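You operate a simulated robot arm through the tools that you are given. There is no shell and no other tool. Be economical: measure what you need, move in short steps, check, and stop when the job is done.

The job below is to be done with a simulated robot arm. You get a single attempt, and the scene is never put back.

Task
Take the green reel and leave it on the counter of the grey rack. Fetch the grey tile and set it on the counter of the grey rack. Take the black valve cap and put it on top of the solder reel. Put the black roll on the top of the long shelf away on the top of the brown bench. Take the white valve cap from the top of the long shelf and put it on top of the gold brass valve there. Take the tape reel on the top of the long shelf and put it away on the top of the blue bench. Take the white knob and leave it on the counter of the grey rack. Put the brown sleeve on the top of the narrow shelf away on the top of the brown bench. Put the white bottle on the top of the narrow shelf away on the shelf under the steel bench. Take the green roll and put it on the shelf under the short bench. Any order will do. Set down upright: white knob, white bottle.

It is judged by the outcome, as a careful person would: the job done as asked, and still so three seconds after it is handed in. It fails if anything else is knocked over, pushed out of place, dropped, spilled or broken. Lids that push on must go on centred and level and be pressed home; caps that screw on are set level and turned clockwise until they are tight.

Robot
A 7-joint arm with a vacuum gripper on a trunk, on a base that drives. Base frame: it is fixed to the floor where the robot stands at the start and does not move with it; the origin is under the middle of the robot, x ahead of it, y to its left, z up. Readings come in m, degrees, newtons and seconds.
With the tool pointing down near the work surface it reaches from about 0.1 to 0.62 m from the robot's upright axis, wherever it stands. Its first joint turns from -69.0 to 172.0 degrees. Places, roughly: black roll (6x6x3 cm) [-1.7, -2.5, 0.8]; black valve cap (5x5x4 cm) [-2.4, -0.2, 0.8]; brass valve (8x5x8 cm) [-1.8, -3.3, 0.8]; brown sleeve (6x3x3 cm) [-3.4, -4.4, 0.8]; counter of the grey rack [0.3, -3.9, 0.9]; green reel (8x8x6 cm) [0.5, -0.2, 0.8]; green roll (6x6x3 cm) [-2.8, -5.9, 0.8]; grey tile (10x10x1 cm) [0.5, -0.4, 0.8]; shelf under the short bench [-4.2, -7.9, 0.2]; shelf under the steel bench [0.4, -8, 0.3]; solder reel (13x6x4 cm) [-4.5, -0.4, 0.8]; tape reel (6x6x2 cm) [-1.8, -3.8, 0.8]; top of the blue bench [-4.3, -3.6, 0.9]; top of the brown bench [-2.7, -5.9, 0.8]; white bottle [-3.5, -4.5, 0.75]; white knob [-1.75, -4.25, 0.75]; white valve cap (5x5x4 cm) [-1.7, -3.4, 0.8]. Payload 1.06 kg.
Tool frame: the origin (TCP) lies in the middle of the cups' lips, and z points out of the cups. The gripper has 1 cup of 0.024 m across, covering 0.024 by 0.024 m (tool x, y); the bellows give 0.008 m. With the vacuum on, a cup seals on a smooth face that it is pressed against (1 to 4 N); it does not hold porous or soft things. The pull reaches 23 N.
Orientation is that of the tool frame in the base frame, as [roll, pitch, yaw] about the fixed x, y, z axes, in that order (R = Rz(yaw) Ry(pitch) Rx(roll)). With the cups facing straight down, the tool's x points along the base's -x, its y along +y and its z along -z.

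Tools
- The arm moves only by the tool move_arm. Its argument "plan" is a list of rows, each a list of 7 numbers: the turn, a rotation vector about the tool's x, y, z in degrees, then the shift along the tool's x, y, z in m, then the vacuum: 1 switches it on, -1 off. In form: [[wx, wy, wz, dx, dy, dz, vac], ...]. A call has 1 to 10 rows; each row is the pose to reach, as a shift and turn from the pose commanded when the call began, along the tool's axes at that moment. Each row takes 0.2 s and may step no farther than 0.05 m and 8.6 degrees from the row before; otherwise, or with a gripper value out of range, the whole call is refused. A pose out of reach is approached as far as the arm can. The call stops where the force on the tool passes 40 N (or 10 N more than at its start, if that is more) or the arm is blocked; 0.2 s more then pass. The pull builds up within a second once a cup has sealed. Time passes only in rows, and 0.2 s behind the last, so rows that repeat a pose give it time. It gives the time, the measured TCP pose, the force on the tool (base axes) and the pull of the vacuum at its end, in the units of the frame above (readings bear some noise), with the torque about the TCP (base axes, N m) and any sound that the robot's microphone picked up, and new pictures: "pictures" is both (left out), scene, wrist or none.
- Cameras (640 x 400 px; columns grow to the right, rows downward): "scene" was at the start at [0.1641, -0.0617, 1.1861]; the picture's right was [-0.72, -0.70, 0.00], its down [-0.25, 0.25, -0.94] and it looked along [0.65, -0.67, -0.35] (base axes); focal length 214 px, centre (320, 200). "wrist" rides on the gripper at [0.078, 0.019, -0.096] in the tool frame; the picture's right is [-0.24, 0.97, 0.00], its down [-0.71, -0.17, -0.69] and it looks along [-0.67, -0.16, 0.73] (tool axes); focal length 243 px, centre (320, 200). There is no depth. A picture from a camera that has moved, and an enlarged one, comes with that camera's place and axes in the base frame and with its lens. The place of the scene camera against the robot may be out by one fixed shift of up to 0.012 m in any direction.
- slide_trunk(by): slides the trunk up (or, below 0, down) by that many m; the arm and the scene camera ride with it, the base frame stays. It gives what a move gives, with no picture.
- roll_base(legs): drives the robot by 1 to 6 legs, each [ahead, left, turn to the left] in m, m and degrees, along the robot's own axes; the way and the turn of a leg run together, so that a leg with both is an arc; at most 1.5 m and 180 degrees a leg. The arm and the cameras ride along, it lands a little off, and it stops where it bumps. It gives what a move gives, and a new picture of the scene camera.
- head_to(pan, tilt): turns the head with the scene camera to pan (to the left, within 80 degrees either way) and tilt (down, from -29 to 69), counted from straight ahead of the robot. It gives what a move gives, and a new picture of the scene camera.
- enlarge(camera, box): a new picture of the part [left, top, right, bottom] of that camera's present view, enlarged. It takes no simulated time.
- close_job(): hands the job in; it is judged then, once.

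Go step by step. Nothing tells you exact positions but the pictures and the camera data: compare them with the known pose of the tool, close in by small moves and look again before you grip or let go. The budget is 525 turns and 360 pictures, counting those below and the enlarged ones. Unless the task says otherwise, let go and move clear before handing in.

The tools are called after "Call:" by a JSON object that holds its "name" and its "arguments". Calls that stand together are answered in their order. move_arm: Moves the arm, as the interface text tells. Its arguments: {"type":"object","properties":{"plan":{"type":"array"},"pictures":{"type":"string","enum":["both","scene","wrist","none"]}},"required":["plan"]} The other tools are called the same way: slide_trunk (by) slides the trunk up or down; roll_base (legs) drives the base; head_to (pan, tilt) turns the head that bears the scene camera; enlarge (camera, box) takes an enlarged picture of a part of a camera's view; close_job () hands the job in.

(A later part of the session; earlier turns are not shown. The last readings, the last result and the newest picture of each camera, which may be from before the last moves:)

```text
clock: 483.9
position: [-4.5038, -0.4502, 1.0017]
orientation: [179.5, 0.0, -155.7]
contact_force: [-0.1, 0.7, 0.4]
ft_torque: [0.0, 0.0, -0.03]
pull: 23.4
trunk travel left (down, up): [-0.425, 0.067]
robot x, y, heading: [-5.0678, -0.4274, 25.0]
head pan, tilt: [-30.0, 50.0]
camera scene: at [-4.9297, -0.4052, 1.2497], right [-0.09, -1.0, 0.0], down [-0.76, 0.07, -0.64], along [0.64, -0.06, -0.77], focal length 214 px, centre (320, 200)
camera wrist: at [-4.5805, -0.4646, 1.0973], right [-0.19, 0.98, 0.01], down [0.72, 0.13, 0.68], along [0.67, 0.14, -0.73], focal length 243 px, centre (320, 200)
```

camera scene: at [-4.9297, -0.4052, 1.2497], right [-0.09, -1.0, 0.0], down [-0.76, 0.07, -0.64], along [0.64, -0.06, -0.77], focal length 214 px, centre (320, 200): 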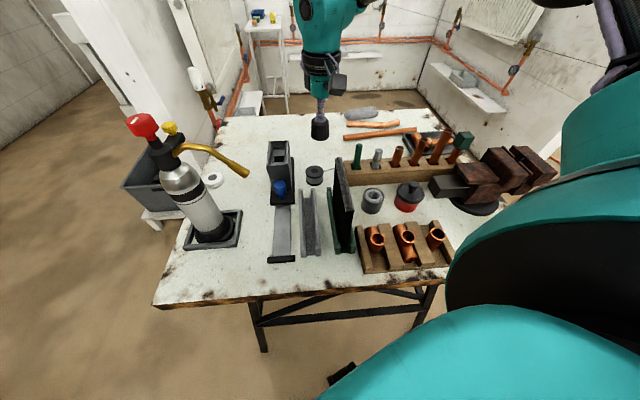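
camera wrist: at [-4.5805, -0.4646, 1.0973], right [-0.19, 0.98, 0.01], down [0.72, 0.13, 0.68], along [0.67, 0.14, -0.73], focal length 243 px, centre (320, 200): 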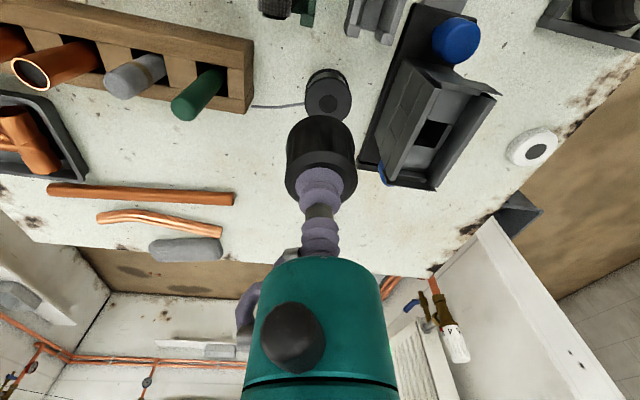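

The spool's centre from the wrist camera is (-4.487, -0.434, ~0.836). I'll align and descend to just above it.

Call:
{"name": "move_arm", "arguments": {"plan": [[0, 0, 0, -0.022, 0.0073, 0, 1], [0, 0, 0, -0.022, 0.0073, 0.04, 1], [0, 0, 0, -0.022, 0.0073, 0.075, 1], [0, 0, 0, -0.022, 0.0073, 0.085, 1]], "pictures": "wrist"}}

Call:
{"name": "enlarge", "arguments": {"camera": "scene", "box": [260, 110, 380, 210]}}

```text
clock: 484.9
position: [-4.4883, -0.4332, 0.9166]
orientation: [179.4, 0.1, -155.6]
contact_force: [0.9, 0.6, -0.6]
ft_torque: [-0.01, -0.01, -0.02]
pull: 23.4
trunk travel left (down, up): [-0.425, 0.067]
robot x, y, heading: [-5.0654, -0.4289, 25.1]
head pan, tilt: [-30.0, 50.0]
camera wrist: at [-4.5647, -0.4486, 1.0122], right [-0.19, 0.98, 0.01], down [0.72, 0.13, 0.68], along [0.67, 0.14, -0.73], focal length 243 px, centre (320, 200)
```

wrist: 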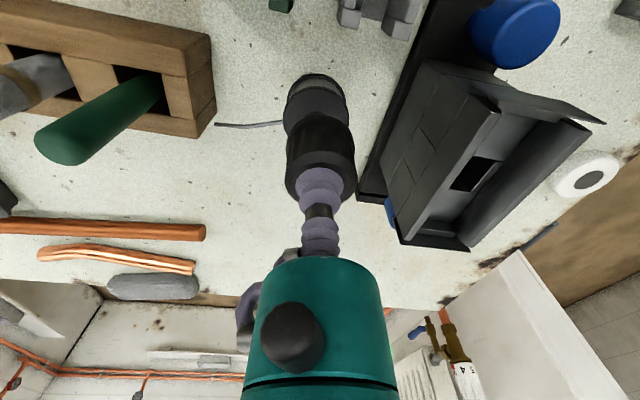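

```text
4.00 times, centred on (320, 160) of scene
camera zoom: at [-4.93, -0.4055, 1.2498], right [-0.09, -1.0, 0.0], down [-0.76, 0.07, -0.64], along [0.64, -0.06, -0.77], focal length 858 px, centre (320, 360)
```

zoom: 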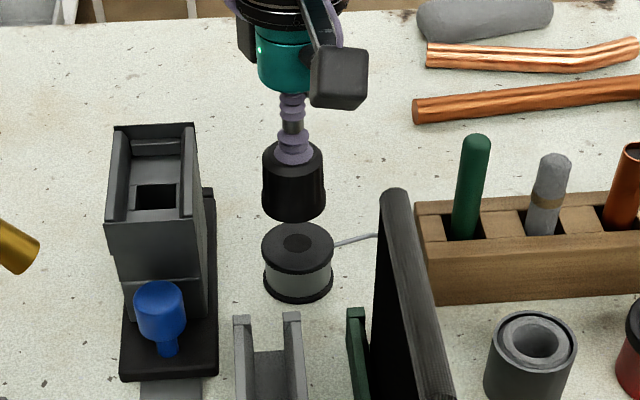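

Call:
{"name": "enlarge", "arguments": {"camera": "wrist", "box": [270, 60, 370, 210]}}

```text
2.67 times, centred on (320, 135) of wrist
camera zoom: at [-4.5647, -0.4486, 1.0122], right [-0.19, 0.98, 0.01], down [0.72, 0.13, 0.68], along [0.67, 0.14, -0.73], focal length 647 px, centre (320, 373)
```

zoom: 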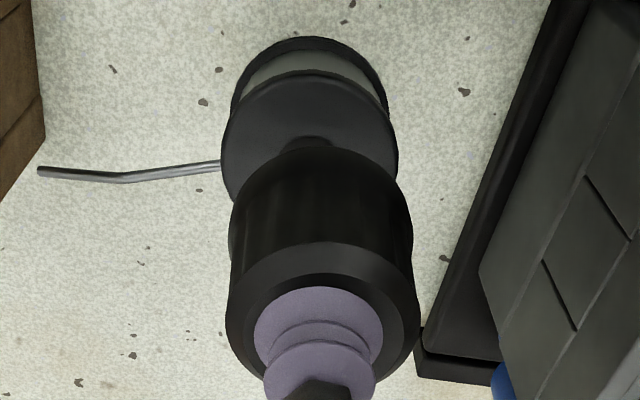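

Call:
{"name": "move_arm", "arguments": {"plan": [[0, 0, 0, -0.0024, -0.0043, 0.01, 1], [0, 0, 0, -0.0024, -0.0043, 0.02, 1], [0, 0, 0, -0.0024, -0.0043, 0.027, 1], [0, 0, 0, -0.0024, -0.0043, 0.03, 1], [0, 0, 0, -0.0024, -0.0043, 0.033, 1], [0, 0, 0, -0.0024, -0.0043, 0.036, 1]], "pictures": "none"}}

Call:
{"name": "enlarge", "arguments": {"camera": "scene", "box": [260, 110, 380, 210]}}

Call:
{"name": "enlarge", "arguments": {"camera": "wrist", "box": [270, 60, 370, 210]}}

```text
clock: 486.3
position: [-4.4846, -0.4354, 0.8831]
orientation: [179.4, 0.0, -155.7]
contact_force: [-0.3, 0.0, 0.3]
ft_torque: [0.0, -0.01, -0.01]
pull: 22.8
trunk travel left (down, up): [-0.425, 0.067]
robot x, y, heading: [-5.0652, -0.4269, 24.9]
head pan, tilt: [-30.0, 50.0]
```

```text
4.00 times, centred on (320, 160) of scene
camera zoom: at [-4.93, -0.4055, 1.2498], right [-0.09, -1.0, 0.0], down [-0.76, 0.07, -0.64], along [0.64, -0.06, -0.77], focal length 858 px, centre (320, 360)
```

zoom: 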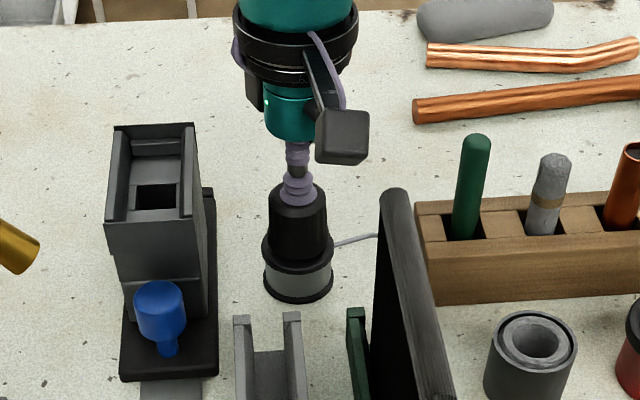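

```text
2.67 times, centred on (320, 135) of wrist
camera zoom: at [-4.5614, -0.451, 0.9768], right [-0.19, 0.98, 0.01], down [0.72, 0.13, 0.68], along [0.67, 0.14, -0.73], focal length 647 px, centre (320, 373)
```

zoom: 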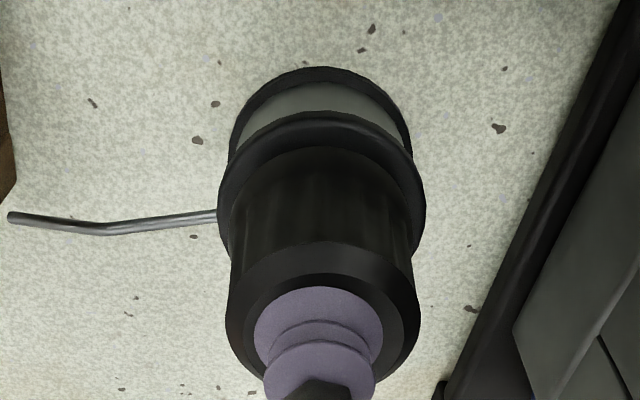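

Nicely centred in both views. Lowering to contact.

Call:
{"name": "move_arm", "arguments": {"plan": [[0, 0, 0, 0, 0, 0.003, 1], [0, 0, 0, 0, 0, 0.006, 1], [0, 0, 0, 0, 0, 0.009, 1], [0, 0, 0, 0, 0, 0.011, 1]], "pictures": "none"}}

```text
clock: 487.3
position: [-4.4846, -0.4348, 0.8716]
orientation: [179.4, 0.3, -155.6]
contact_force: [3.9, -1.9, 18.5]
ft_torque: [0.01, 0.11, 0.0]
pull: 22.8
trunk travel left (down, up): [-0.425, 0.067]
robot x, y, heading: [-5.0653, -0.43, 25.1]
head pan, tilt: [-30.0, 50.0]
```

Call:
{"name": "move_arm", "arguments": {"plan": [[0, 0, 0, 0, 0, -0.003, 1], [0, 0, 0, 0, 0, -0.003, -1], [0, 0, 0, 0, 0, -0.003, -1], [0, 0, 0, 0, 0, -0.003, -1], [0, 0, 0, 0, 0, -0.006, -1], [0, 0, 0, 0, 0, -0.012, -1], [0, 0, 0, 0, 0, -0.04, -1], [0, 0, 0, 0, 0, -0.09, -1], [0, 0, 0, 0.02, 0, -0.13, -1]], "pictures": "wrist"}}

Call:
{"name": "enlarge", "arguments": {"camera": "scene", "box": [260, 110, 380, 210]}}

```text
clock: 489.3
position: [-4.5031, -0.4451, 1.0006]
orientation: [179.4, -0.1, -155.6]
contact_force: [-0.3, 0.3, -0.3]
ft_torque: [-0.01, -0.03, 0.0]
pull: 0.1
trunk travel left (down, up): [-0.425, 0.067]
robot x, y, heading: [-5.0666, -0.4296, 25.0]
head pan, tilt: [-30.0, 50.0]
camera wrist: at [-4.5803, -0.4607, 1.0956], right [-0.19, 0.98, 0.01], down [0.72, 0.13, 0.68], along [0.67, 0.14, -0.73], focal length 243 px, centre (320, 200)
```

wrist: 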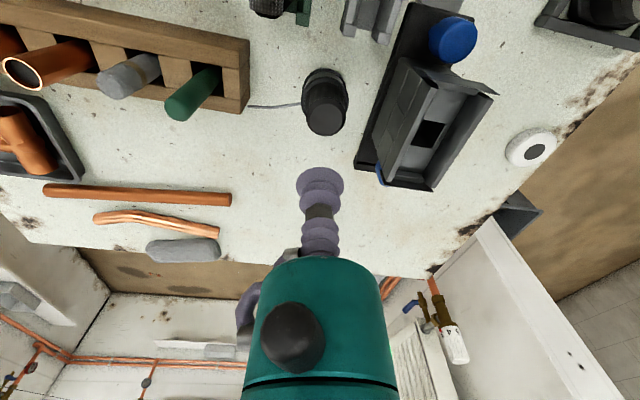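

```text
4.00 times, centred on (320, 160) of scene
camera zoom: at [-4.9306, -0.4057, 1.2499], right [-0.09, -1.0, 0.0], down [-0.76, 0.07, -0.64], along [0.64, -0.06, -0.77], focal length 858 px, centre (320, 360)
```

zoom: 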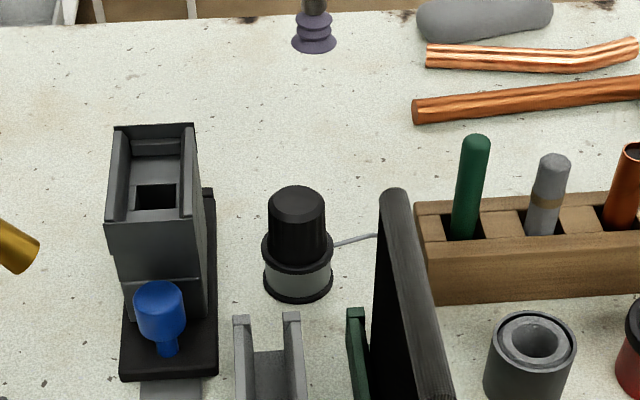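

The black cap sits on the solder reel. Now the tile: I'll tuck, back away and drive round the north route to the first bench.

Call:
{"name": "move_arm", "arguments": {"plan": [[0, 0, 0, 0.04, 0, -0.02, 0], [0, 0, 0, 0.08, 0, -0.04, 0], [0, 0, 0, 0.12, 0, -0.06, 0], [0, 0, 0, 0.16, 0, -0.08, 0], [0, 0, 0, 0.2, 0, -0.09, 0], [0, 0, 0, 0.24, 0, -0.09, 0]], "pictures": "none"}}

Call:
{"name": "roll_base", "arguments": {"legs": [[-0.35, 0, 0], [0, 0, -25], [0, 1.25, 0], [1.3, 0.5, 0]]}}

```text
clock: 490.7
position: [-4.7206, -0.5474, 1.0909]
orientation: [179.4, -0.1, -155.6]
contact_force: [0.3, -0.4, 0.1]
ft_torque: [-0.02, -0.02, 0.02]
pull: 0.1
trunk travel left (down, up): [-0.425, 0.067]
robot x, y, heading: [-5.066, -0.4296, 25.1]
head pan, tilt: [-30.0, 50.0]
```

```text
clock: 511.6
position: [-3.809, 0.9008, 1.0916]
orientation: [179.3, 0.0, 178.9]
contact_force: [-0.1, -1.0, -0.5]
ft_torque: [0.02, 0.03, 0.0]
pull: 0.1
trunk travel left (down, up): [-0.425, 0.067]
robot x, y, heading: [-4.0708, 1.1558, -0.6]
head pan, tilt: [-30.0, 50.0]
camera scene: at [-3.9406, 1.1212, 1.2498], right [-0.51, -0.86, 0.0], down [-0.66, 0.39, -0.64], along [0.55, -0.33, -0.77], focal length 214 px, centre (320, 200)
```

scene: 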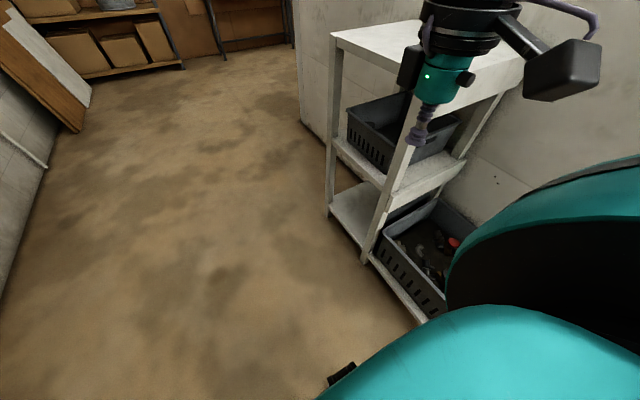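

Call:
{"name": "roll_base", "arguments": {"legs": [[0, 0.2, 0.6], [1.45, 0, 0], [1.4, -0.1, 0], [1.0, -1.0, 0]]}}

Call:
{"name": "head_to", "arguments": {"pan": -20, "tilt": 35}}

```text
clock: 536.1
position: [0.0335, -0.0296, 1.0914]
orientation: [179.4, 0.0, 178.5]
contact_force: [-0.2, -0.6, 0.2]
ft_torque: [0.05, 0.03, 0.01]
pull: 0.1
trunk travel left (down, up): [-0.425, 0.067]
robot x, y, heading: [-0.2296, 0.2284, -1.2]
head pan, tilt: [-30.0, 50.0]
camera scene: at [-0.0955, 0.1911, 1.2498], right [-0.52, -0.86, 0.0], down [-0.66, 0.4, -0.64], along [0.55, -0.33, -0.77], focal length 214 px, centre (320, 200)
```

scene: 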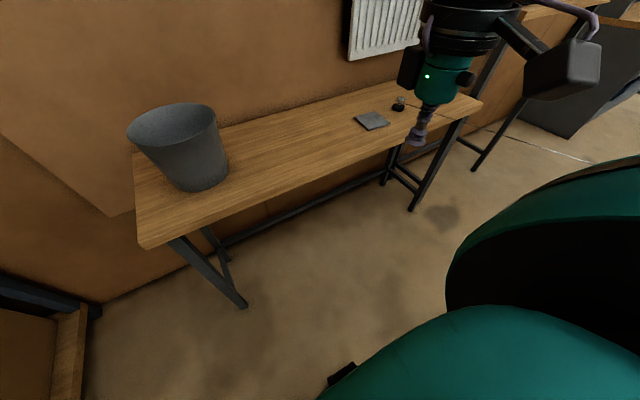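

```text
clock: 536.9
position: [0.0347, -0.0289, 1.0905]
orientation: [179.3, 0.0, 178.4]
contact_force: [-0.1, -0.3, -0.4]
ft_torque: [0.0, 0.01, 0.01]
pull: 0.1
trunk travel left (down, up): [-0.425, 0.067]
robot x, y, heading: [-0.2223, 0.2284, -1.0]
head pan, tilt: [-20.0, 35.0]
camera scene: at [-0.0793, 0.1992, 1.2715], right [-0.36, -0.93, 0.0], down [-0.54, 0.21, -0.82], along [0.76, -0.29, -0.57], focal length 214 px, centre (320, 200)
```

scene: 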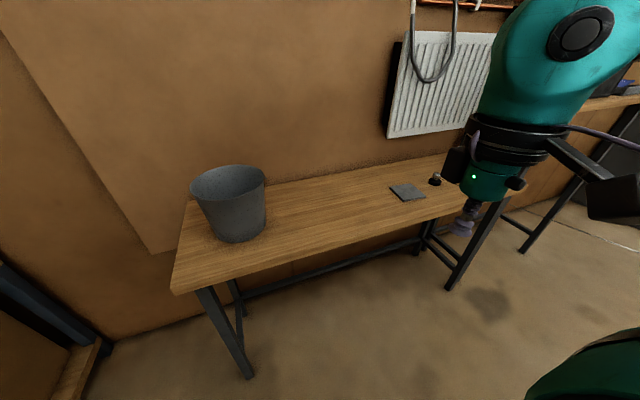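

Call:
{"name": "roll_base", "arguments": {"legs": [[0.19, -0.395, 1.0]]}}

Call:
{"name": "slide_trunk", "arguments": {"by": -0.1}}

Call:
{"name": "move_arm", "arguments": {"plan": [[0, 0, 0, 0, 0, 0, 0]]}}

```text
clock: 540.9
position: [0.226, -0.4189, 1.091]
orientation: [179.3, 0.0, 179.6]
contact_force: [0.2, -0.1, 1.0]
ft_torque: [0.0, -0.01, 0.02]
pull: 0.0
trunk travel left (down, up): [-0.425, 0.067]
robot x, y, heading: [-0.0407, -0.1673, 0.2]
head pan, tilt: [-20.0, 35.0]
camera scene: at [0.1082, -0.1941, 1.2715], right [-0.34, -0.94, 0.0], down [-0.54, 0.2, -0.82], along [0.77, -0.28, -0.57], focal length 214 px, centre (320, 200)
```

scene: 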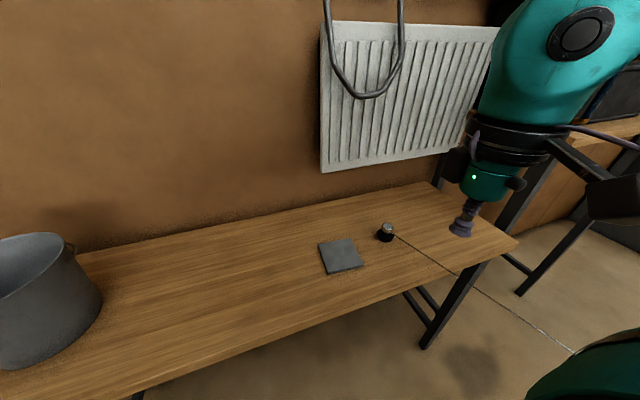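

```text
clock: 542.2
position: [0.2267, -0.4194, 0.991]
orientation: [179.4, 0.0, 179.6]
contact_force: [0.4, -0.8, 0.1]
ft_torque: [-0.01, 0.02, -0.05]
pull: 0.1
trunk travel left (down, up): [-0.325, 0.167]
robot x, y, heading: [-0.0396, -0.1722, 0.3]
head pan, tilt: [-20.0, 35.0]
```

```text
clock: 542.6
position: [0.2265, -0.4199, 0.9911]
orientation: [179.4, 0.0, 179.6]
contact_force: [-0.4, -0.3, 0.5]
ft_torque: [-0.01, 0.01, 0.0]
pull: 0.1
trunk travel left (down, up): [-0.325, 0.167]
robot x, y, heading: [-0.0375, -0.1684, 0.1]
head pan, tilt: [-20.0, 35.0]
camera scene: at [0.1426, -0.1939, 1.1633], right [-0.34, -0.94, 0.0], down [-0.54, 0.2, -0.82], along [0.77, -0.28, -0.57], focal length 214 px, centre (320, 200)
camera wrist: at [0.1496, -0.4011, 1.0866], right [0.24, 0.97, 0.01], down [0.71, -0.18, 0.68], along [0.67, -0.16, -0.73], focal length 243 px, centre (320, 200)
```

scene: 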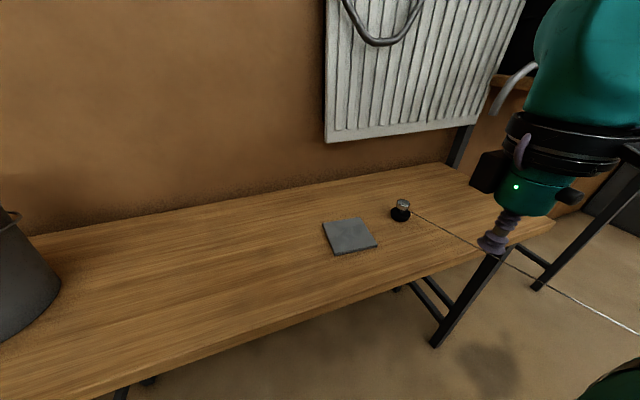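
wrist: 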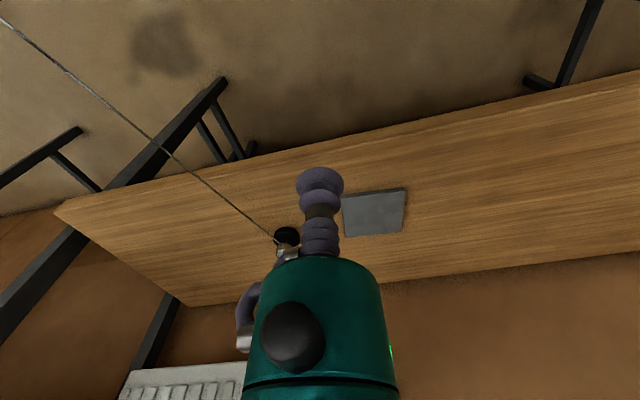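

The tile's centre is about (0.465, -0.380). I'll move above it.

Call:
{"name": "move_arm", "arguments": {"plan": [[0, 0, 0, -0.04, 0.007, 0.01, 0], [0, 0, 0, -0.08, 0.014, 0.03, 0], [0, 0, 0, -0.12, 0.021, 0.05, 0], [0, 0, 0, -0.16, 0.028, 0.07, 0], [0, 0, 0, -0.2, 0.035, 0.09, 0], [0, 0, 0, -0.2385, 0.04, 0.11, 0], [0, 0, 0, -0.2385, 0.04, 0.13, 0]]}}

```text
clock: 544.2
position: [0.465, -0.3792, 0.863]
orientation: [179.4, 0.0, 179.6]
contact_force: [0.0, -0.2, 0.2]
ft_torque: [0.0, 0.01, -0.01]
pull: 0.1
trunk travel left (down, up): [-0.325, 0.167]
robot x, y, heading: [-0.0361, -0.1693, 0.1]
head pan, tilt: [-20.0, 35.0]
camera scene: at [0.1426, -0.1939, 1.1633], right [-0.34, -0.94, 0.0], down [-0.54, 0.2, -0.82], along [0.77, -0.28, -0.57], focal length 214 px, centre (320, 200)
camera wrist: at [0.3884, -0.3612, 0.9566], right [0.24, 0.97, 0.01], down [0.71, -0.18, 0.68], along [0.67, -0.16, -0.73], focal length 243 px, centre (320, 200)
```

scene: 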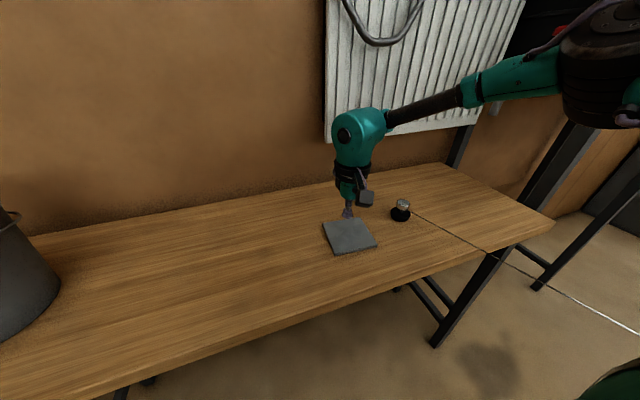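
wrist: 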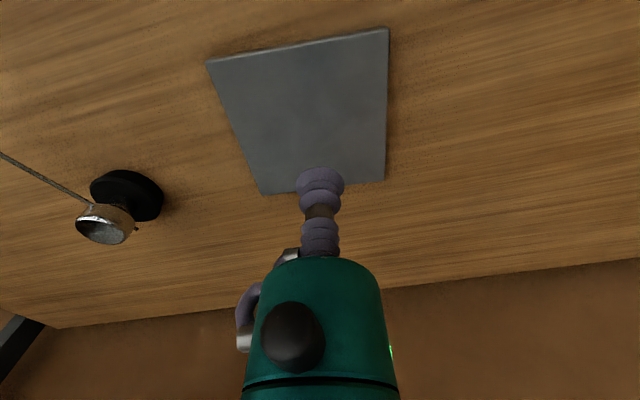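

Call:
{"name": "move_arm", "arguments": {"plan": [[0, 0, 0, 0, -0.005, 0.03, 1], [0, 0, 0, 0, -0.005, 0.048, 1], [0, 0, 0, 0, -0.005, 0.053, 1], [0, 0, 0, 0, -0.005, 0.057, 1], [0, 0, 0, 0, -0.005, 0.06, 1], [0, 0, 0, 0, -0.005, 0.062, 1], [0, 0, 0, 0, -0.005, 0.062, 1]], "pictures": "none"}}

```text
clock: 545.9
position: [0.4654, -0.3847, 0.8005]
orientation: [179.5, 0.1, 179.6]
contact_force: [5.9, -6.5, 25.0]
ft_torque: [0.04, 0.08, -0.03]
pull: 23.0
trunk travel left (down, up): [-0.325, 0.167]
robot x, y, heading: [-0.0366, -0.1695, 0.2]
head pan, tilt: [-20.0, 35.0]
```

The tile is held. I'll lift, tuck and take the long way round again.

Call:
{"name": "move_arm", "arguments": {"plan": [[0, 0, 0, 0, 0, -0.01, 1], [0, 0, 0, 0, 0, -0.05, 1], [0, 0, 0, 0, 0, -0.1, 1], [0, 0, 0, 0.03, 0, -0.13, 1], [0, 0, 0, 0.065, -0.005, -0.16, 1], [0, 0, 0, 0.1, -0.01, -0.18, 1], [0, 0, 0, 0.14, -0.02, -0.2, 1], [0, 0, 0, 0.18, -0.03, -0.22, 1], [0, 0, 0, 0.22, -0.035, -0.24, 1], [0, 0, 0, 0.24, -0.04, -0.27, 1]], "pictures": "wrist"}}

Call:
{"name": "roll_base", "arguments": {"legs": [[-0.2, 0.35, 0], [-1.0, 1.0, 0], [-1.4, 0.1, 0], [-1.4, 0, 0]]}}

```text
clock: 548.0
position: [0.2229, -0.427, 1.0697]
orientation: [179.5, -0.2, 179.6]
contact_force: [1.2, 0.6, -2.9]
ft_torque: [0.0, 0.0, -0.01]
pull: 23.0
trunk travel left (down, up): [-0.325, 0.167]
robot x, y, heading: [-0.041, -0.1665, 0.1]
head pan, tilt: [-20.0, 35.0]
camera wrist: at [0.1469, -0.4068, 1.1649], right [0.24, 0.97, 0.01], down [0.71, -0.18, 0.68], along [0.66, -0.16, -0.73], focal length 243 px, centre (320, 200)
```

wrist: 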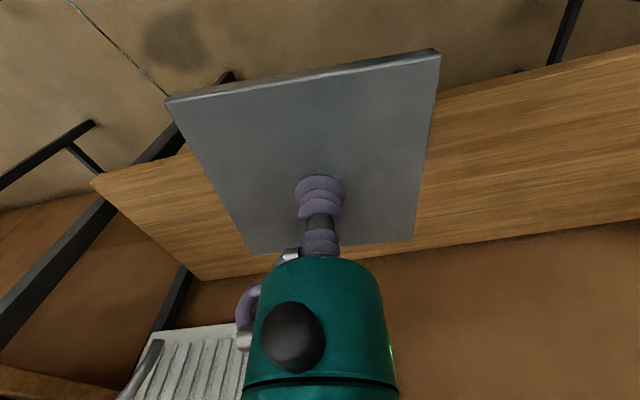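

```text
clock: 573.6
position: [-3.7847, 1.0358, 1.0691]
orientation: [179.4, 0.1, 178.5]
contact_force: [0.1, 0.1, -1.7]
ft_torque: [0.0, 0.0, -0.01]
pull: 23.2
trunk travel left (down, up): [-0.325, 0.167]
robot x, y, heading: [-4.0493, 1.2975, -1.1]
head pan, tilt: [-20.0, 35.0]
camera scene: at [-3.862, 1.2699, 1.1633], right [-0.36, -0.93, 0.0], down [-0.54, 0.2, -0.82], along [0.77, -0.29, -0.57], focal length 214 px, centre (320, 200)
```

scene: 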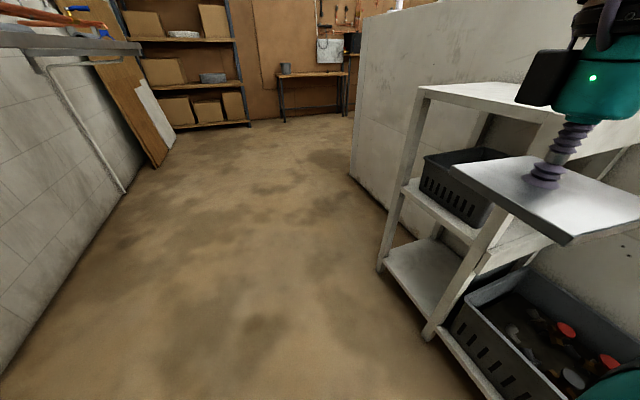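

Call:
{"name": "roll_base", "arguments": {"legs": [[-1.3, -0.6, 1.1], [-0.1, -1.4, 0], [0, -1.4, 0], [0, -1.4, 0], [0, -1.4, 0], [0.3, -1.4, 0]]}}

Call:
{"name": "head_to", "arguments": {"pan": 0, "tilt": 20}}

```text
clock: 641.1
position: [-4.9536, -6.5662, 1.0691]
orientation: [179.3, 0.0, 179.1]
contact_force: [0.0, 0.2, -2.5]
ft_torque: [-0.02, -0.02, -0.02]
pull: 22.9
trunk travel left (down, up): [-0.325, 0.167]
robot x, y, heading: [-5.2156, -6.3063, -0.4]
head pan, tilt: [-20.0, 35.0]
camera scene: at [-5.0321, -6.3334, 1.1632], right [-0.35, -0.94, 0.0], down [-0.54, 0.2, -0.82], along [0.77, -0.29, -0.57], focal length 214 px, centre (320, 200)
```

scene: 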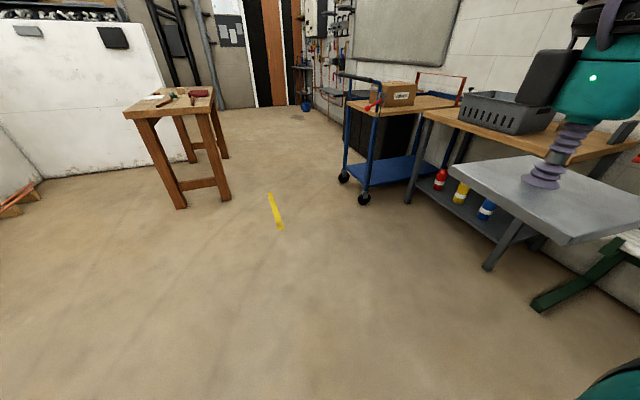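

```text
clock: 641.9
position: [-4.9522, -6.5665, 1.069]
orientation: [179.4, -0.1, 179.1]
contact_force: [-0.3, -0.3, -1.7]
ft_torque: [0.01, -0.01, 0.02]
pull: 22.6
trunk travel left (down, up): [-0.325, 0.167]
robot x, y, heading: [-5.2114, -6.3073, 0.0]
head pan, tilt: [0.0, 20.0]
camera scene: at [-5.0215, -6.3034, 1.187], right [-0.01, -1.0, 0.0], down [-0.34, 0.0, -0.94], along [0.94, -0.01, -0.34], focal length 214 px, centre (320, 200)
```

scene: 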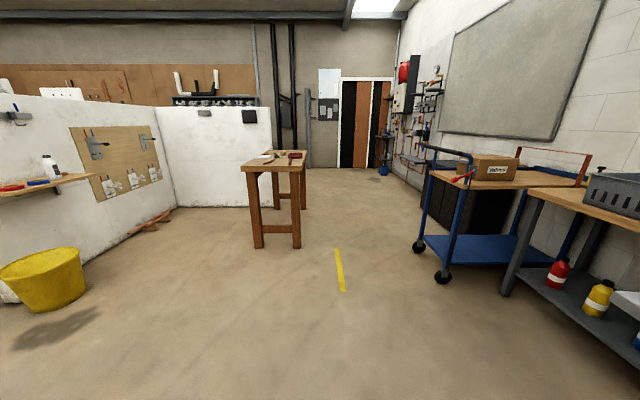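

Call:
{"name": "roll_base", "arguments": {"legs": [[1.0, -0.26, 0], [1.5, 0, 0], [1.4, 0, 0], [0.95, 1.05, 0], [0, 1.4, 0]]}}

Call:
{"name": "slide_trunk", "arguments": {"by": 0.1}}

Call:
{"name": "head_to", "arguments": {"pan": 10, "tilt": 35}}

```text
clock: 682.0
position: [-0.0925, -4.3757, 1.0703]
orientation: [179.4, -0.1, 179.5]
contact_force: [-0.2, 0.1, -1.7]
ft_torque: [0.03, -0.03, -0.01]
pull: 23.0
trunk travel left (down, up): [-0.325, 0.167]
robot x, y, heading: [-0.357, -4.1187, -0.2]
head pan, tilt: [0.0, 20.0]
camera scene: at [-0.1621, -4.1134, 1.1871], right [0.0, -1.0, 0.0], down [-0.34, 0.0, -0.94], along [0.94, 0.0, -0.34], focal length 214 px, centre (320, 200)
```

scene: 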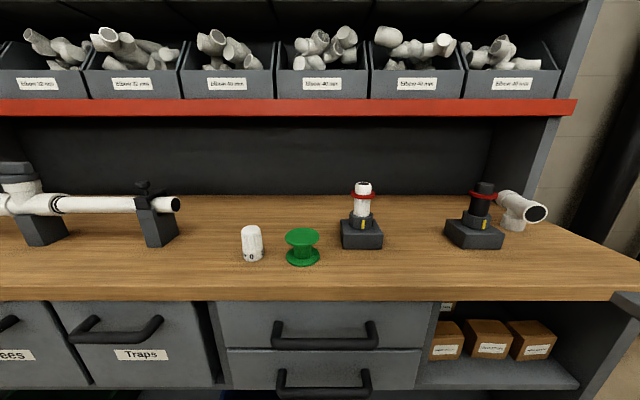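

```text
clock: 683.4
position: [-0.0907, -4.3772, 1.1687]
orientation: [179.4, 0.0, 179.5]
contact_force: [-0.8, 0.7, -1.7]
ft_torque: [0.02, 0.0, 0.02]
pull: 23.2
trunk travel left (down, up): [-0.425, 0.067]
robot x, y, heading: [-0.3512, -4.1204, -0.2]
head pan, tilt: [0.0, 20.0]
```

```text
clock: 684.1
position: [-0.0916, -4.3763, 1.1696]
orientation: [179.4, -0.1, 179.5]
contact_force: [-0.1, 1.5, -2.1]
ft_torque: [0.0, -0.01, -0.04]
pull: 22.4
trunk travel left (down, up): [-0.425, 0.067]
robot x, y, heading: [-0.3526, -4.1216, 0.1]
head pan, tilt: [10.0, 35.0]
camera scene: at [-0.203, -4.0982, 1.2716], right [0.17, -0.98, 0.0], down [-0.56, -0.1, -0.82], along [0.81, 0.14, -0.57], focal length 214 px, centre (320, 200)
```

scene: 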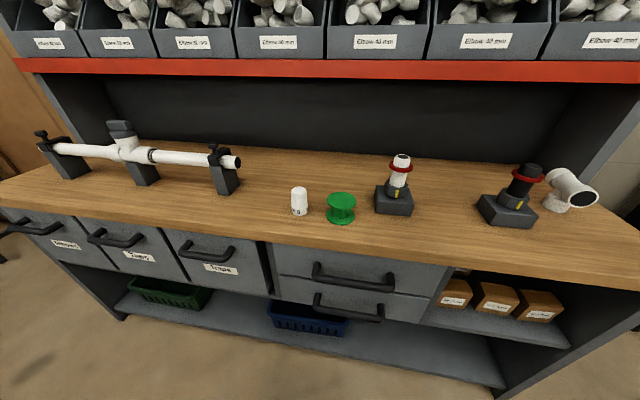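

There's a good free spot for the tile between the two stands, about (0.27, -4.36). I'll move up slightly and carry it there.

Call:
{"name": "roll_base", "arguments": {"legs": [[0.1, -0.04, 0]]}}

Call:
{"name": "move_arm", "arguments": {"plan": [[0, 0, 0, -0.04, 0.01, 0.01, 1], [0, 0, 0, -0.08, 0.02, 0.03, 1], [0, 0, 0, -0.12, 0.03, 0.05, 1], [0, 0, 0, -0.16, 0.04, 0.075, 1], [0, 0, 0, -0.2, 0.05, 0.1, 1], [0, 0, 0, -0.235, 0.055, 0.13, 1], [0, 0, 0, -0.262, 0.06, 0.165, 1], [0, 0, 0, -0.262, 0.06, 0.2, 1]]}}

```text
clock: 685.3
position: [0.0088, -4.4153, 1.1692]
orientation: [179.4, 0.1, 179.5]
contact_force: [0.1, 0.3, -2.8]
ft_torque: [0.03, 0.0, 0.02]
pull: 22.6
trunk travel left (down, up): [-0.425, 0.067]
robot x, y, heading: [-0.2533, -4.158, -0.1]
head pan, tilt: [10.0, 35.0]
camera scene: at [-0.102, -4.1384, 1.2714], right [0.17, -0.98, 0.0], down [-0.57, -0.1, -0.82], along [0.81, 0.14, -0.57], focal length 214 px, centre (320, 200)
```

scene: 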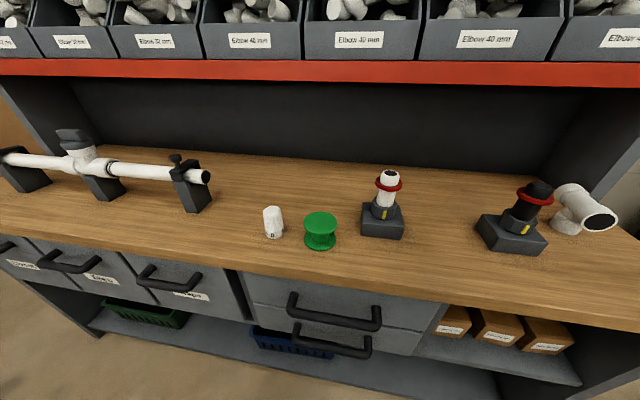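

```text
clock: 687.1
position: [0.2698, -4.3559, 0.9706]
orientation: [179.4, 0.1, 179.5]
contact_force: [0.7, 0.1, -1.8]
ft_torque: [-0.03, -0.05, -0.02]
pull: 22.7
trunk travel left (down, up): [-0.425, 0.067]
robot x, y, heading: [-0.2526, -4.1577, 0.0]
head pan, tilt: [10.0, 35.0]
camera scene: at [-0.1028, -4.1381, 1.2715], right [0.17, -0.98, 0.0], down [-0.56, -0.1, -0.82], along [0.81, 0.14, -0.57], focal length 214 px, centre (320, 200)
camera wrist: at [0.1935, -4.3363, 1.0654], right [0.24, 0.97, 0.01], down [0.71, -0.18, 0.68], along [0.66, -0.16, -0.73], focal length 243 px, centre (320, 200)
```

scene: 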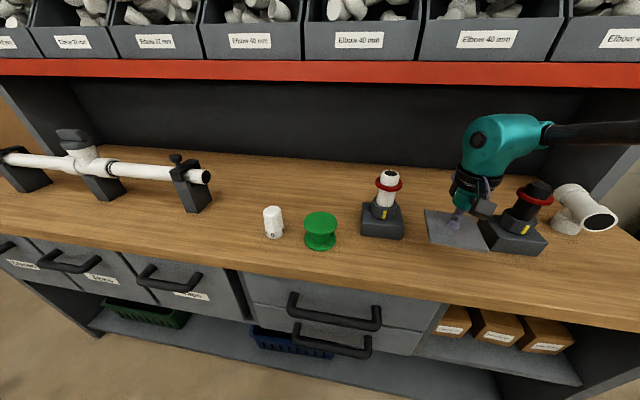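
wrist: 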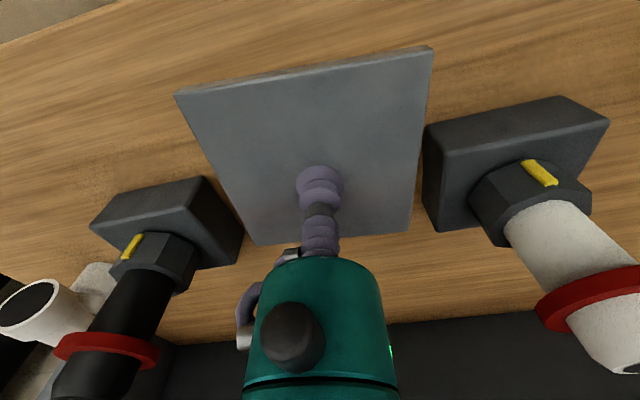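

The gap between the stands is about 14.6 cm centred on y≈-4.364. I'll square the tile up (5° turn), centre it and lower it.

Call:
{"name": "move_arm", "arguments": {"plan": [[0, 0, -5, 0.008, -0.008, 0.01, 1], [0, 0, -5, 0.008, -0.008, 0.025, 1], [0, 0, -5, 0.008, -0.008, 0.025, 1]]}}

```text
clock: 687.9
position: [0.2613, -4.3625, 0.945]
orientation: [179.4, 0.0, -175.6]
contact_force: [1.2, -0.6, -2.6]
ft_torque: [0.0, 0.0, -0.01]
pull: 23.0
trunk travel left (down, up): [-0.425, 0.067]
robot x, y, heading: [-0.2519, -4.1587, 0.1]
head pan, tilt: [10.0, 35.0]
camera scene: at [-0.1029, -4.138, 1.2715], right [0.17, -0.98, 0.0], down [-0.56, -0.1, -0.82], along [0.81, 0.14, -0.57], focal length 214 px, centre (320, 200)
camera wrist: at [0.1843, -4.3511, 1.0404], right [0.16, 0.99, 0.01], down [0.72, -0.12, 0.68], along [0.68, -0.1, -0.73], focal length 243 px, centre (320, 200)
```

scene: 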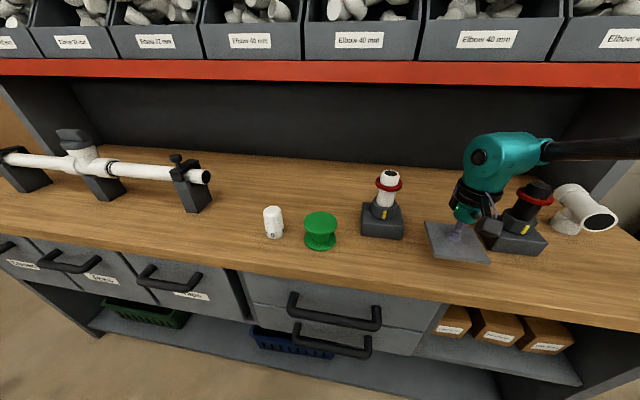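
wrist: 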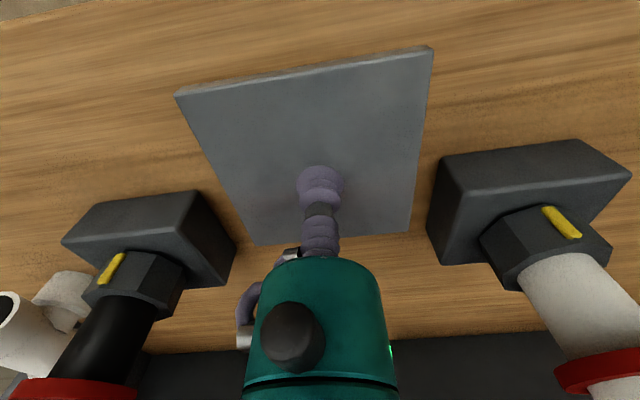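

Call:
{"name": "move_arm", "arguments": {"plan": [[0, 0, 0, 0, 0, 0.02, 1], [0, 0, 0, 0, 0, 0.033, 1], [0, 0, 0, 0, 0, 0.038, 1], [0, 0, 0, 0, 0, 0.042, 1], [0, 0, 0, 0, 0, 0.045, 1], [0, 0, 0, 0, 0, 0.048, 1]]}}

```text
clock: 689.3
position: [0.263, -4.3633, 0.8971]
orientation: [179.6, 0.1, -175.5]
contact_force: [0.0, 0.6, -2.1]
ft_torque: [0.01, -0.01, -0.02]
pull: 23.1
trunk travel left (down, up): [-0.425, 0.067]
robot x, y, heading: [-0.2537, -4.1576, -0.1]
head pan, tilt: [10.0, 35.0]
camera scene: at [-0.1028, -4.138, 1.2715], right [0.17, -0.98, 0.0], down [-0.56, -0.1, -0.82], along [0.81, 0.14, -0.57], focal length 214 px, centre (320, 200)
camera wrist: at [0.1849, -4.3508, 0.992], right [0.16, 0.99, 0.01], down [0.72, -0.12, 0.68], along [0.68, -0.1, -0.73], focal length 243 px, centre (320, 200)
```

scene: 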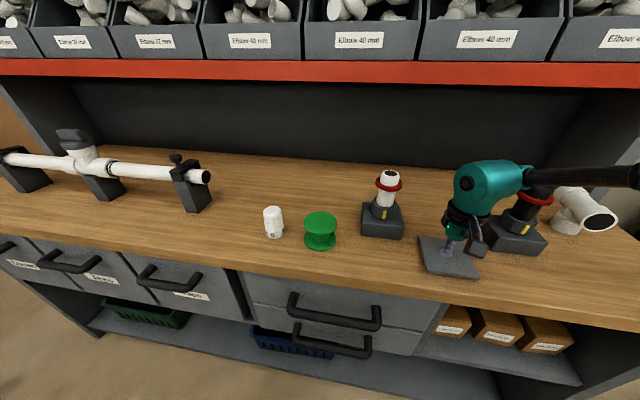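
wrist: 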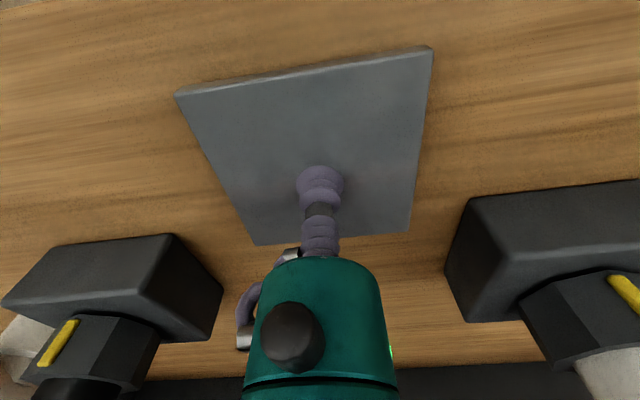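

Call:
{"name": "move_arm", "arguments": {"plan": [[0, 0, 0, 0, 0, 0.003, 1], [0, 0, 0, 0, 0, 0.006, 1], [0, 0, 0, 0, 0, 0.009, 1]], "pictures": "none"}}

Call:
{"name": "enlarge", "arguments": {"camera": "scene", "box": [400, 130, 640, 290]}}

```text
clock: 690.1
position: [0.2639, -4.3633, 0.8908]
orientation: [179.6, 0.2, -175.7]
contact_force: [0.3, -4.6, 14.5]
ft_torque: [-0.04, 0.1, 0.24]
pull: 22.5
trunk travel left (down, up): [-0.425, 0.067]
robot x, y, heading: [-0.2538, -4.1551, 0.0]
head pan, tilt: [10.0, 35.0]
```

```text
2.50 times, centred on (520, 210) of scene
camera zoom: at [-0.1041, -4.1381, 1.272], right [0.17, -0.98, 0.0], down [-0.56, -0.1, -0.82], along [0.81, 0.14, -0.57], focal length 536 px, centre (-180, 175)
```

zoom: 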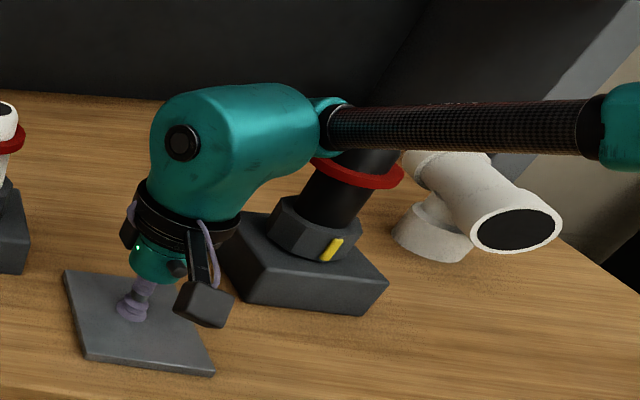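

The tile is down. I'll release and lift straight up.

Call:
{"name": "move_arm", "arguments": {"plan": [[0, 0, 0, 0, 0, -0.002, 1], [0, 0, 0, 0, 0, -0.002, -1], [0, 0, 0, 0, 0, -0.002, -1], [0, 0, 0, 0, 0, -0.002, -1], [0, 0, 0, 0, 0, -0.01, -1], [0, 0, 0, 0, 0, -0.05, -1], [0, 0, 0, 0, 0, -0.09, -1], [0, 0, 0, 0.03, 0, -0.12, -1], [0, 0, 0, 0.07, 0, -0.14, -1], [0, 0, 0, 0.11, 0, -0.16, -1]], "pictures": "scene"}}

Call:
{"name": "move_arm", "arguments": {"plan": [[0, 0, 1, 0.04, -0.01, -0.01, 0], [0, 0, 2, 0.08, -0.025, -0.02, 0], [0, 0, 3, 0.11, -0.035, -0.03, 0], [0, 0, 4.5, 0.14, -0.04, -0.04, 0]], "pictures": "none"}}

```text
clock: 692.3
position: [0.1524, -4.3731, 1.0492]
orientation: [179.4, 0.0, -175.5]
contact_force: [-0.4, 0.3, -0.4]
ft_torque: [-0.03, 0.03, -0.03]
pull: 0.0
trunk travel left (down, up): [-0.425, 0.067]
robot x, y, heading: [-0.2556, -4.1548, 0.1]
head pan, tilt: [10.0, 35.0]
camera scene: at [-0.1036, -4.1381, 1.2716], right [0.17, -0.98, 0.0], down [-0.56, -0.1, -0.82], along [0.81, 0.14, -0.57], focal length 214 px, centre (320, 200)
```

scene: 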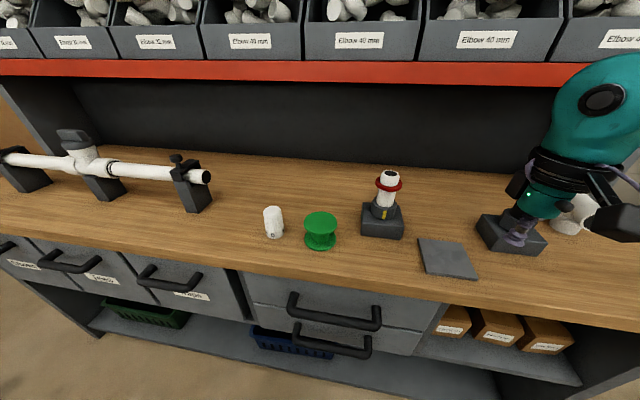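

```text
clock: 693.3
position: [0.0161, -4.4244, 1.087]
orientation: [179.5, 0.0, -180.0]
contact_force: [0.7, -0.1, 0.5]
ft_torque: [0.04, -0.02, 0.01]
pull: 0.1
trunk travel left (down, up): [-0.425, 0.067]
robot x, y, heading: [-0.2543, -4.1585, -0.1]
head pan, tilt: [10.0, 35.0]
```

The tile is placed. Next is the black roll at the right end of the long shelf.

Call:
{"name": "roll_base", "arguments": {"legs": [[-0.4, 0, 0], [0, 1.2, 0], [0, 0, 165], [0.45, 0, 0]]}}

Call:
{"name": "head_to", "arguments": {"pan": -15, "tilt": 30}}

```text
clock: 715.1
position: [-1.2473, -2.4985, 1.0873]
orientation: [179.4, 0.1, -17.5]
contact_force: [0.4, -0.2, 0.0]
ft_torque: [0.0, 0.01, -0.01]
pull: 0.0
trunk travel left (down, up): [-0.425, 0.067]
robot x, y, heading: [-1.0665, -2.8361, 162.5]
head pan, tilt: [10.0, 35.0]
camera scene: at [-1.2124, -2.7987, 1.2715], right [0.13, 0.99, 0.0], down [0.57, -0.08, -0.82], along [-0.81, 0.11, -0.57], focal length 214 px, centre (320, 200)
```

scene: 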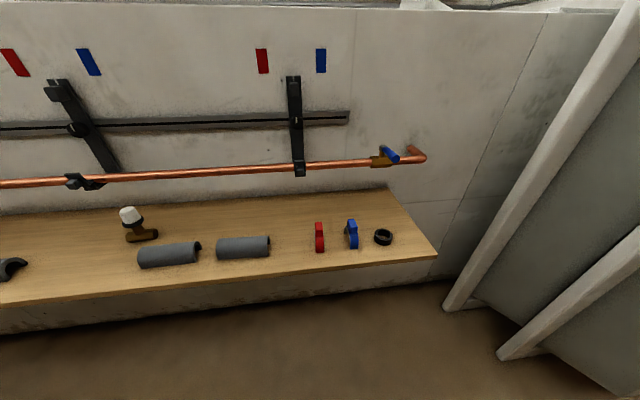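

```text
clock: 716.0
position: [-1.2468, -2.499, 1.0885]
orientation: [179.3, -0.1, -17.6]
contact_force: [-0.6, -0.3, 0.9]
ft_torque: [0.01, -0.01, 0.01]
pull: 0.0
trunk travel left (down, up): [-0.425, 0.067]
robot x, y, heading: [-1.0662, -2.8339, 162.3]
head pan, tilt: [-15.0, 30.0]
camera scene: at [-1.2009, -2.7618, 1.2793], right [0.54, 0.84, 0.0], down [0.42, -0.27, -0.87], along [-0.73, 0.47, -0.5], focal length 214 px, centre (320, 200)
```

scene: 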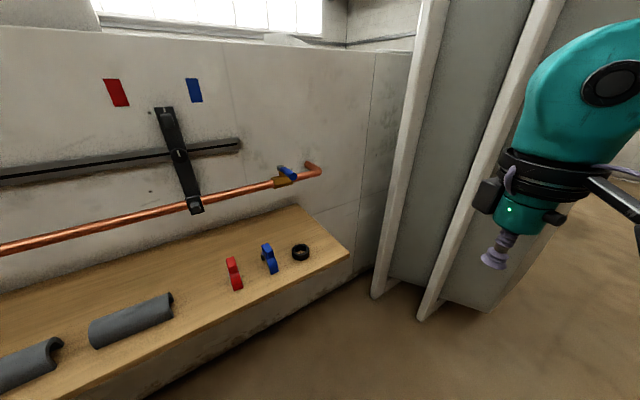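

Call:
{"name": "enlarge", "arguments": {"camera": "scene", "box": [256, 225, 346, 281]}}

```text
7.11 times, centred on (301, 253) of scene
camera zoom: at [-1.2009, -2.7618, 1.2793], right [0.54, 0.84, 0.0], down [0.42, -0.27, -0.87], along [-0.73, 0.47, -0.5], focal length 1525 px, centre (455, -177)
```

zoom: 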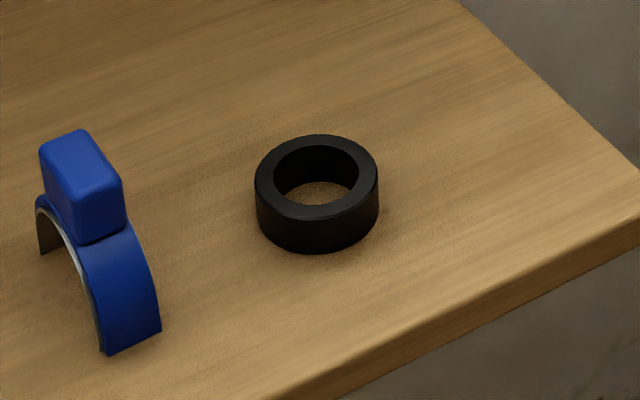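

The black roll is an open ring with thin walls, so the cup can't seal on its top; I need to grip its outer side with the tool horizontal. I'll try flipping the tool so the camera ends up on top.

Call:
{"name": "move_arm", "arguments": {"plan": [[0, 0, 8.5, 0, 0, 0, 0], [0, 0, 17, 0, 0, 0, 0], [0, 0, 25.5, 0, 0, 0, 0], [0, 0, 34, 0, 0, 0, 0], [0, 0, 42.5, 0, 0, 0, 0], [0, 0, 51, 0, 0, 0, 0], [0, 0, 59.5, 0, 0, 0, 0], [0, 0, 68, 0, 0, 0, 0], [0, 0, 76.5, 0, 0, 0, 0], [0, 0, 85, 0, 0, 0, 0]], "pictures": "none"}}

Call:
{"name": "move_arm", "arguments": {"plan": [[0, 0, 8.5, 0, 0, 0, 0], [0, 0, 17, 0, 0, 0, 0], [0, 0, 25.5, 0, 0, 0, 0], [0, 0, 34, 0, 0, 0, 0], [0, 0, 42.5, 0, 0, 0, 0], [0, 0, 51, 0, 0, 0, 0], [0, 0, 59.5, 0, 0, 0, 0], [0, 0, 68, 0, 0, 0, 0], [0, 0, 76.5, 0, 0, 0, 0], [0, 0, 85, 0, 0, 0, 0]], "pictures": "none"}}

```text
clock: 718.2
position: [-1.2474, -2.4981, 1.0874]
orientation: [180.0, -0.5, -102.8]
contact_force: [0.1, 0.4, 0.7]
ft_torque: [-0.04, 0.01, -0.02]
pull: 0.1
trunk travel left (down, up): [-0.425, 0.067]
robot x, y, heading: [-1.0669, -2.8398, 162.3]
head pan, tilt: [-15.0, 30.0]
```

```text
clock: 720.4
position: [-1.2476, -2.4988, 1.0877]
orientation: [-179.5, -0.1, 172.3]
contact_force: [-0.1, 0.1, -0.5]
ft_torque: [-0.01, -0.01, -0.05]
pull: 0.1
trunk travel left (down, up): [-0.425, 0.067]
robot x, y, heading: [-1.0666, -2.836, 162.3]
head pan, tilt: [-15.0, 30.0]
```

The flip works. Now tilt the tool to horizontal, moving it forward at the same time.

Call:
{"name": "move_arm", "arguments": {"plan": [[0, 0, -7.7, 0.02, 0, 0, 0], [0, 8, -7.7, 0.045, 0, 0, 0], [0, 16, -7.7, 0.07, 0, 0, 0], [0, 24, -7.7, 0.095, 0, 0, 0], [0, 32, -7.7, 0.12, 0, 0, 0], [0, 40, -7.7, 0.145, 0, 0, 0], [0, 48, -7.7, 0.17, 0, 0, 0], [0, 56, -7.7, 0.195, 0, 0, 0], [0, 64, -7.7, 0.22, 0, 0, 0]]}}

```text
clock: 722.4
position: [-1.4667, -2.4685, 1.0883]
orientation: [172.6, -63.9, -174.6]
contact_force: [-0.1, 0.4, 0.0]
ft_torque: [0.02, -0.04, -0.02]
pull: 0.0
trunk travel left (down, up): [-0.425, 0.067]
robot x, y, heading: [-1.0694, -2.8321, 162.5]
head pan, tilt: [-15.0, 30.0]
camera scene: at [-1.2011, -2.7614, 1.2792], right [0.54, 0.84, 0.0], down [0.42, -0.27, -0.87], along [-0.73, 0.47, -0.5], focal length 214 px, centre (320, 200)
camera wrist: at [-1.4122, -2.4561, 1.2005], right [0.13, 0.98, -0.16], down [0.92, -0.17, -0.35], along [-0.37, -0.1, -0.92], focal length 243 px, centre (320, 200)
```

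scene: 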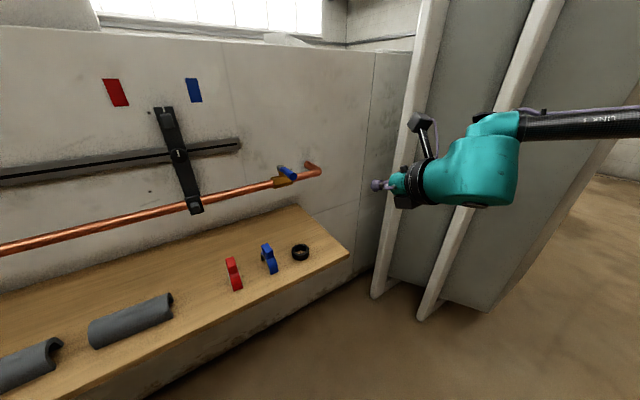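
wrist: 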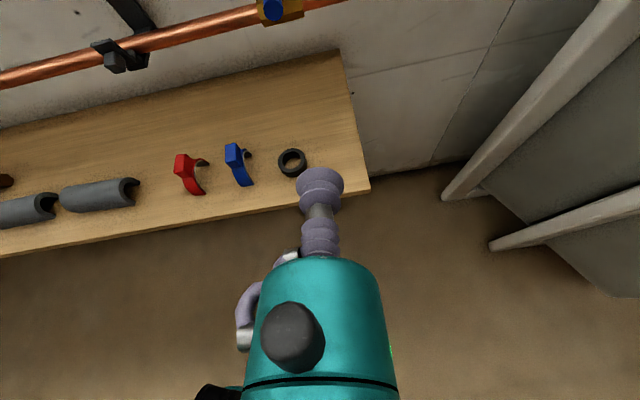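

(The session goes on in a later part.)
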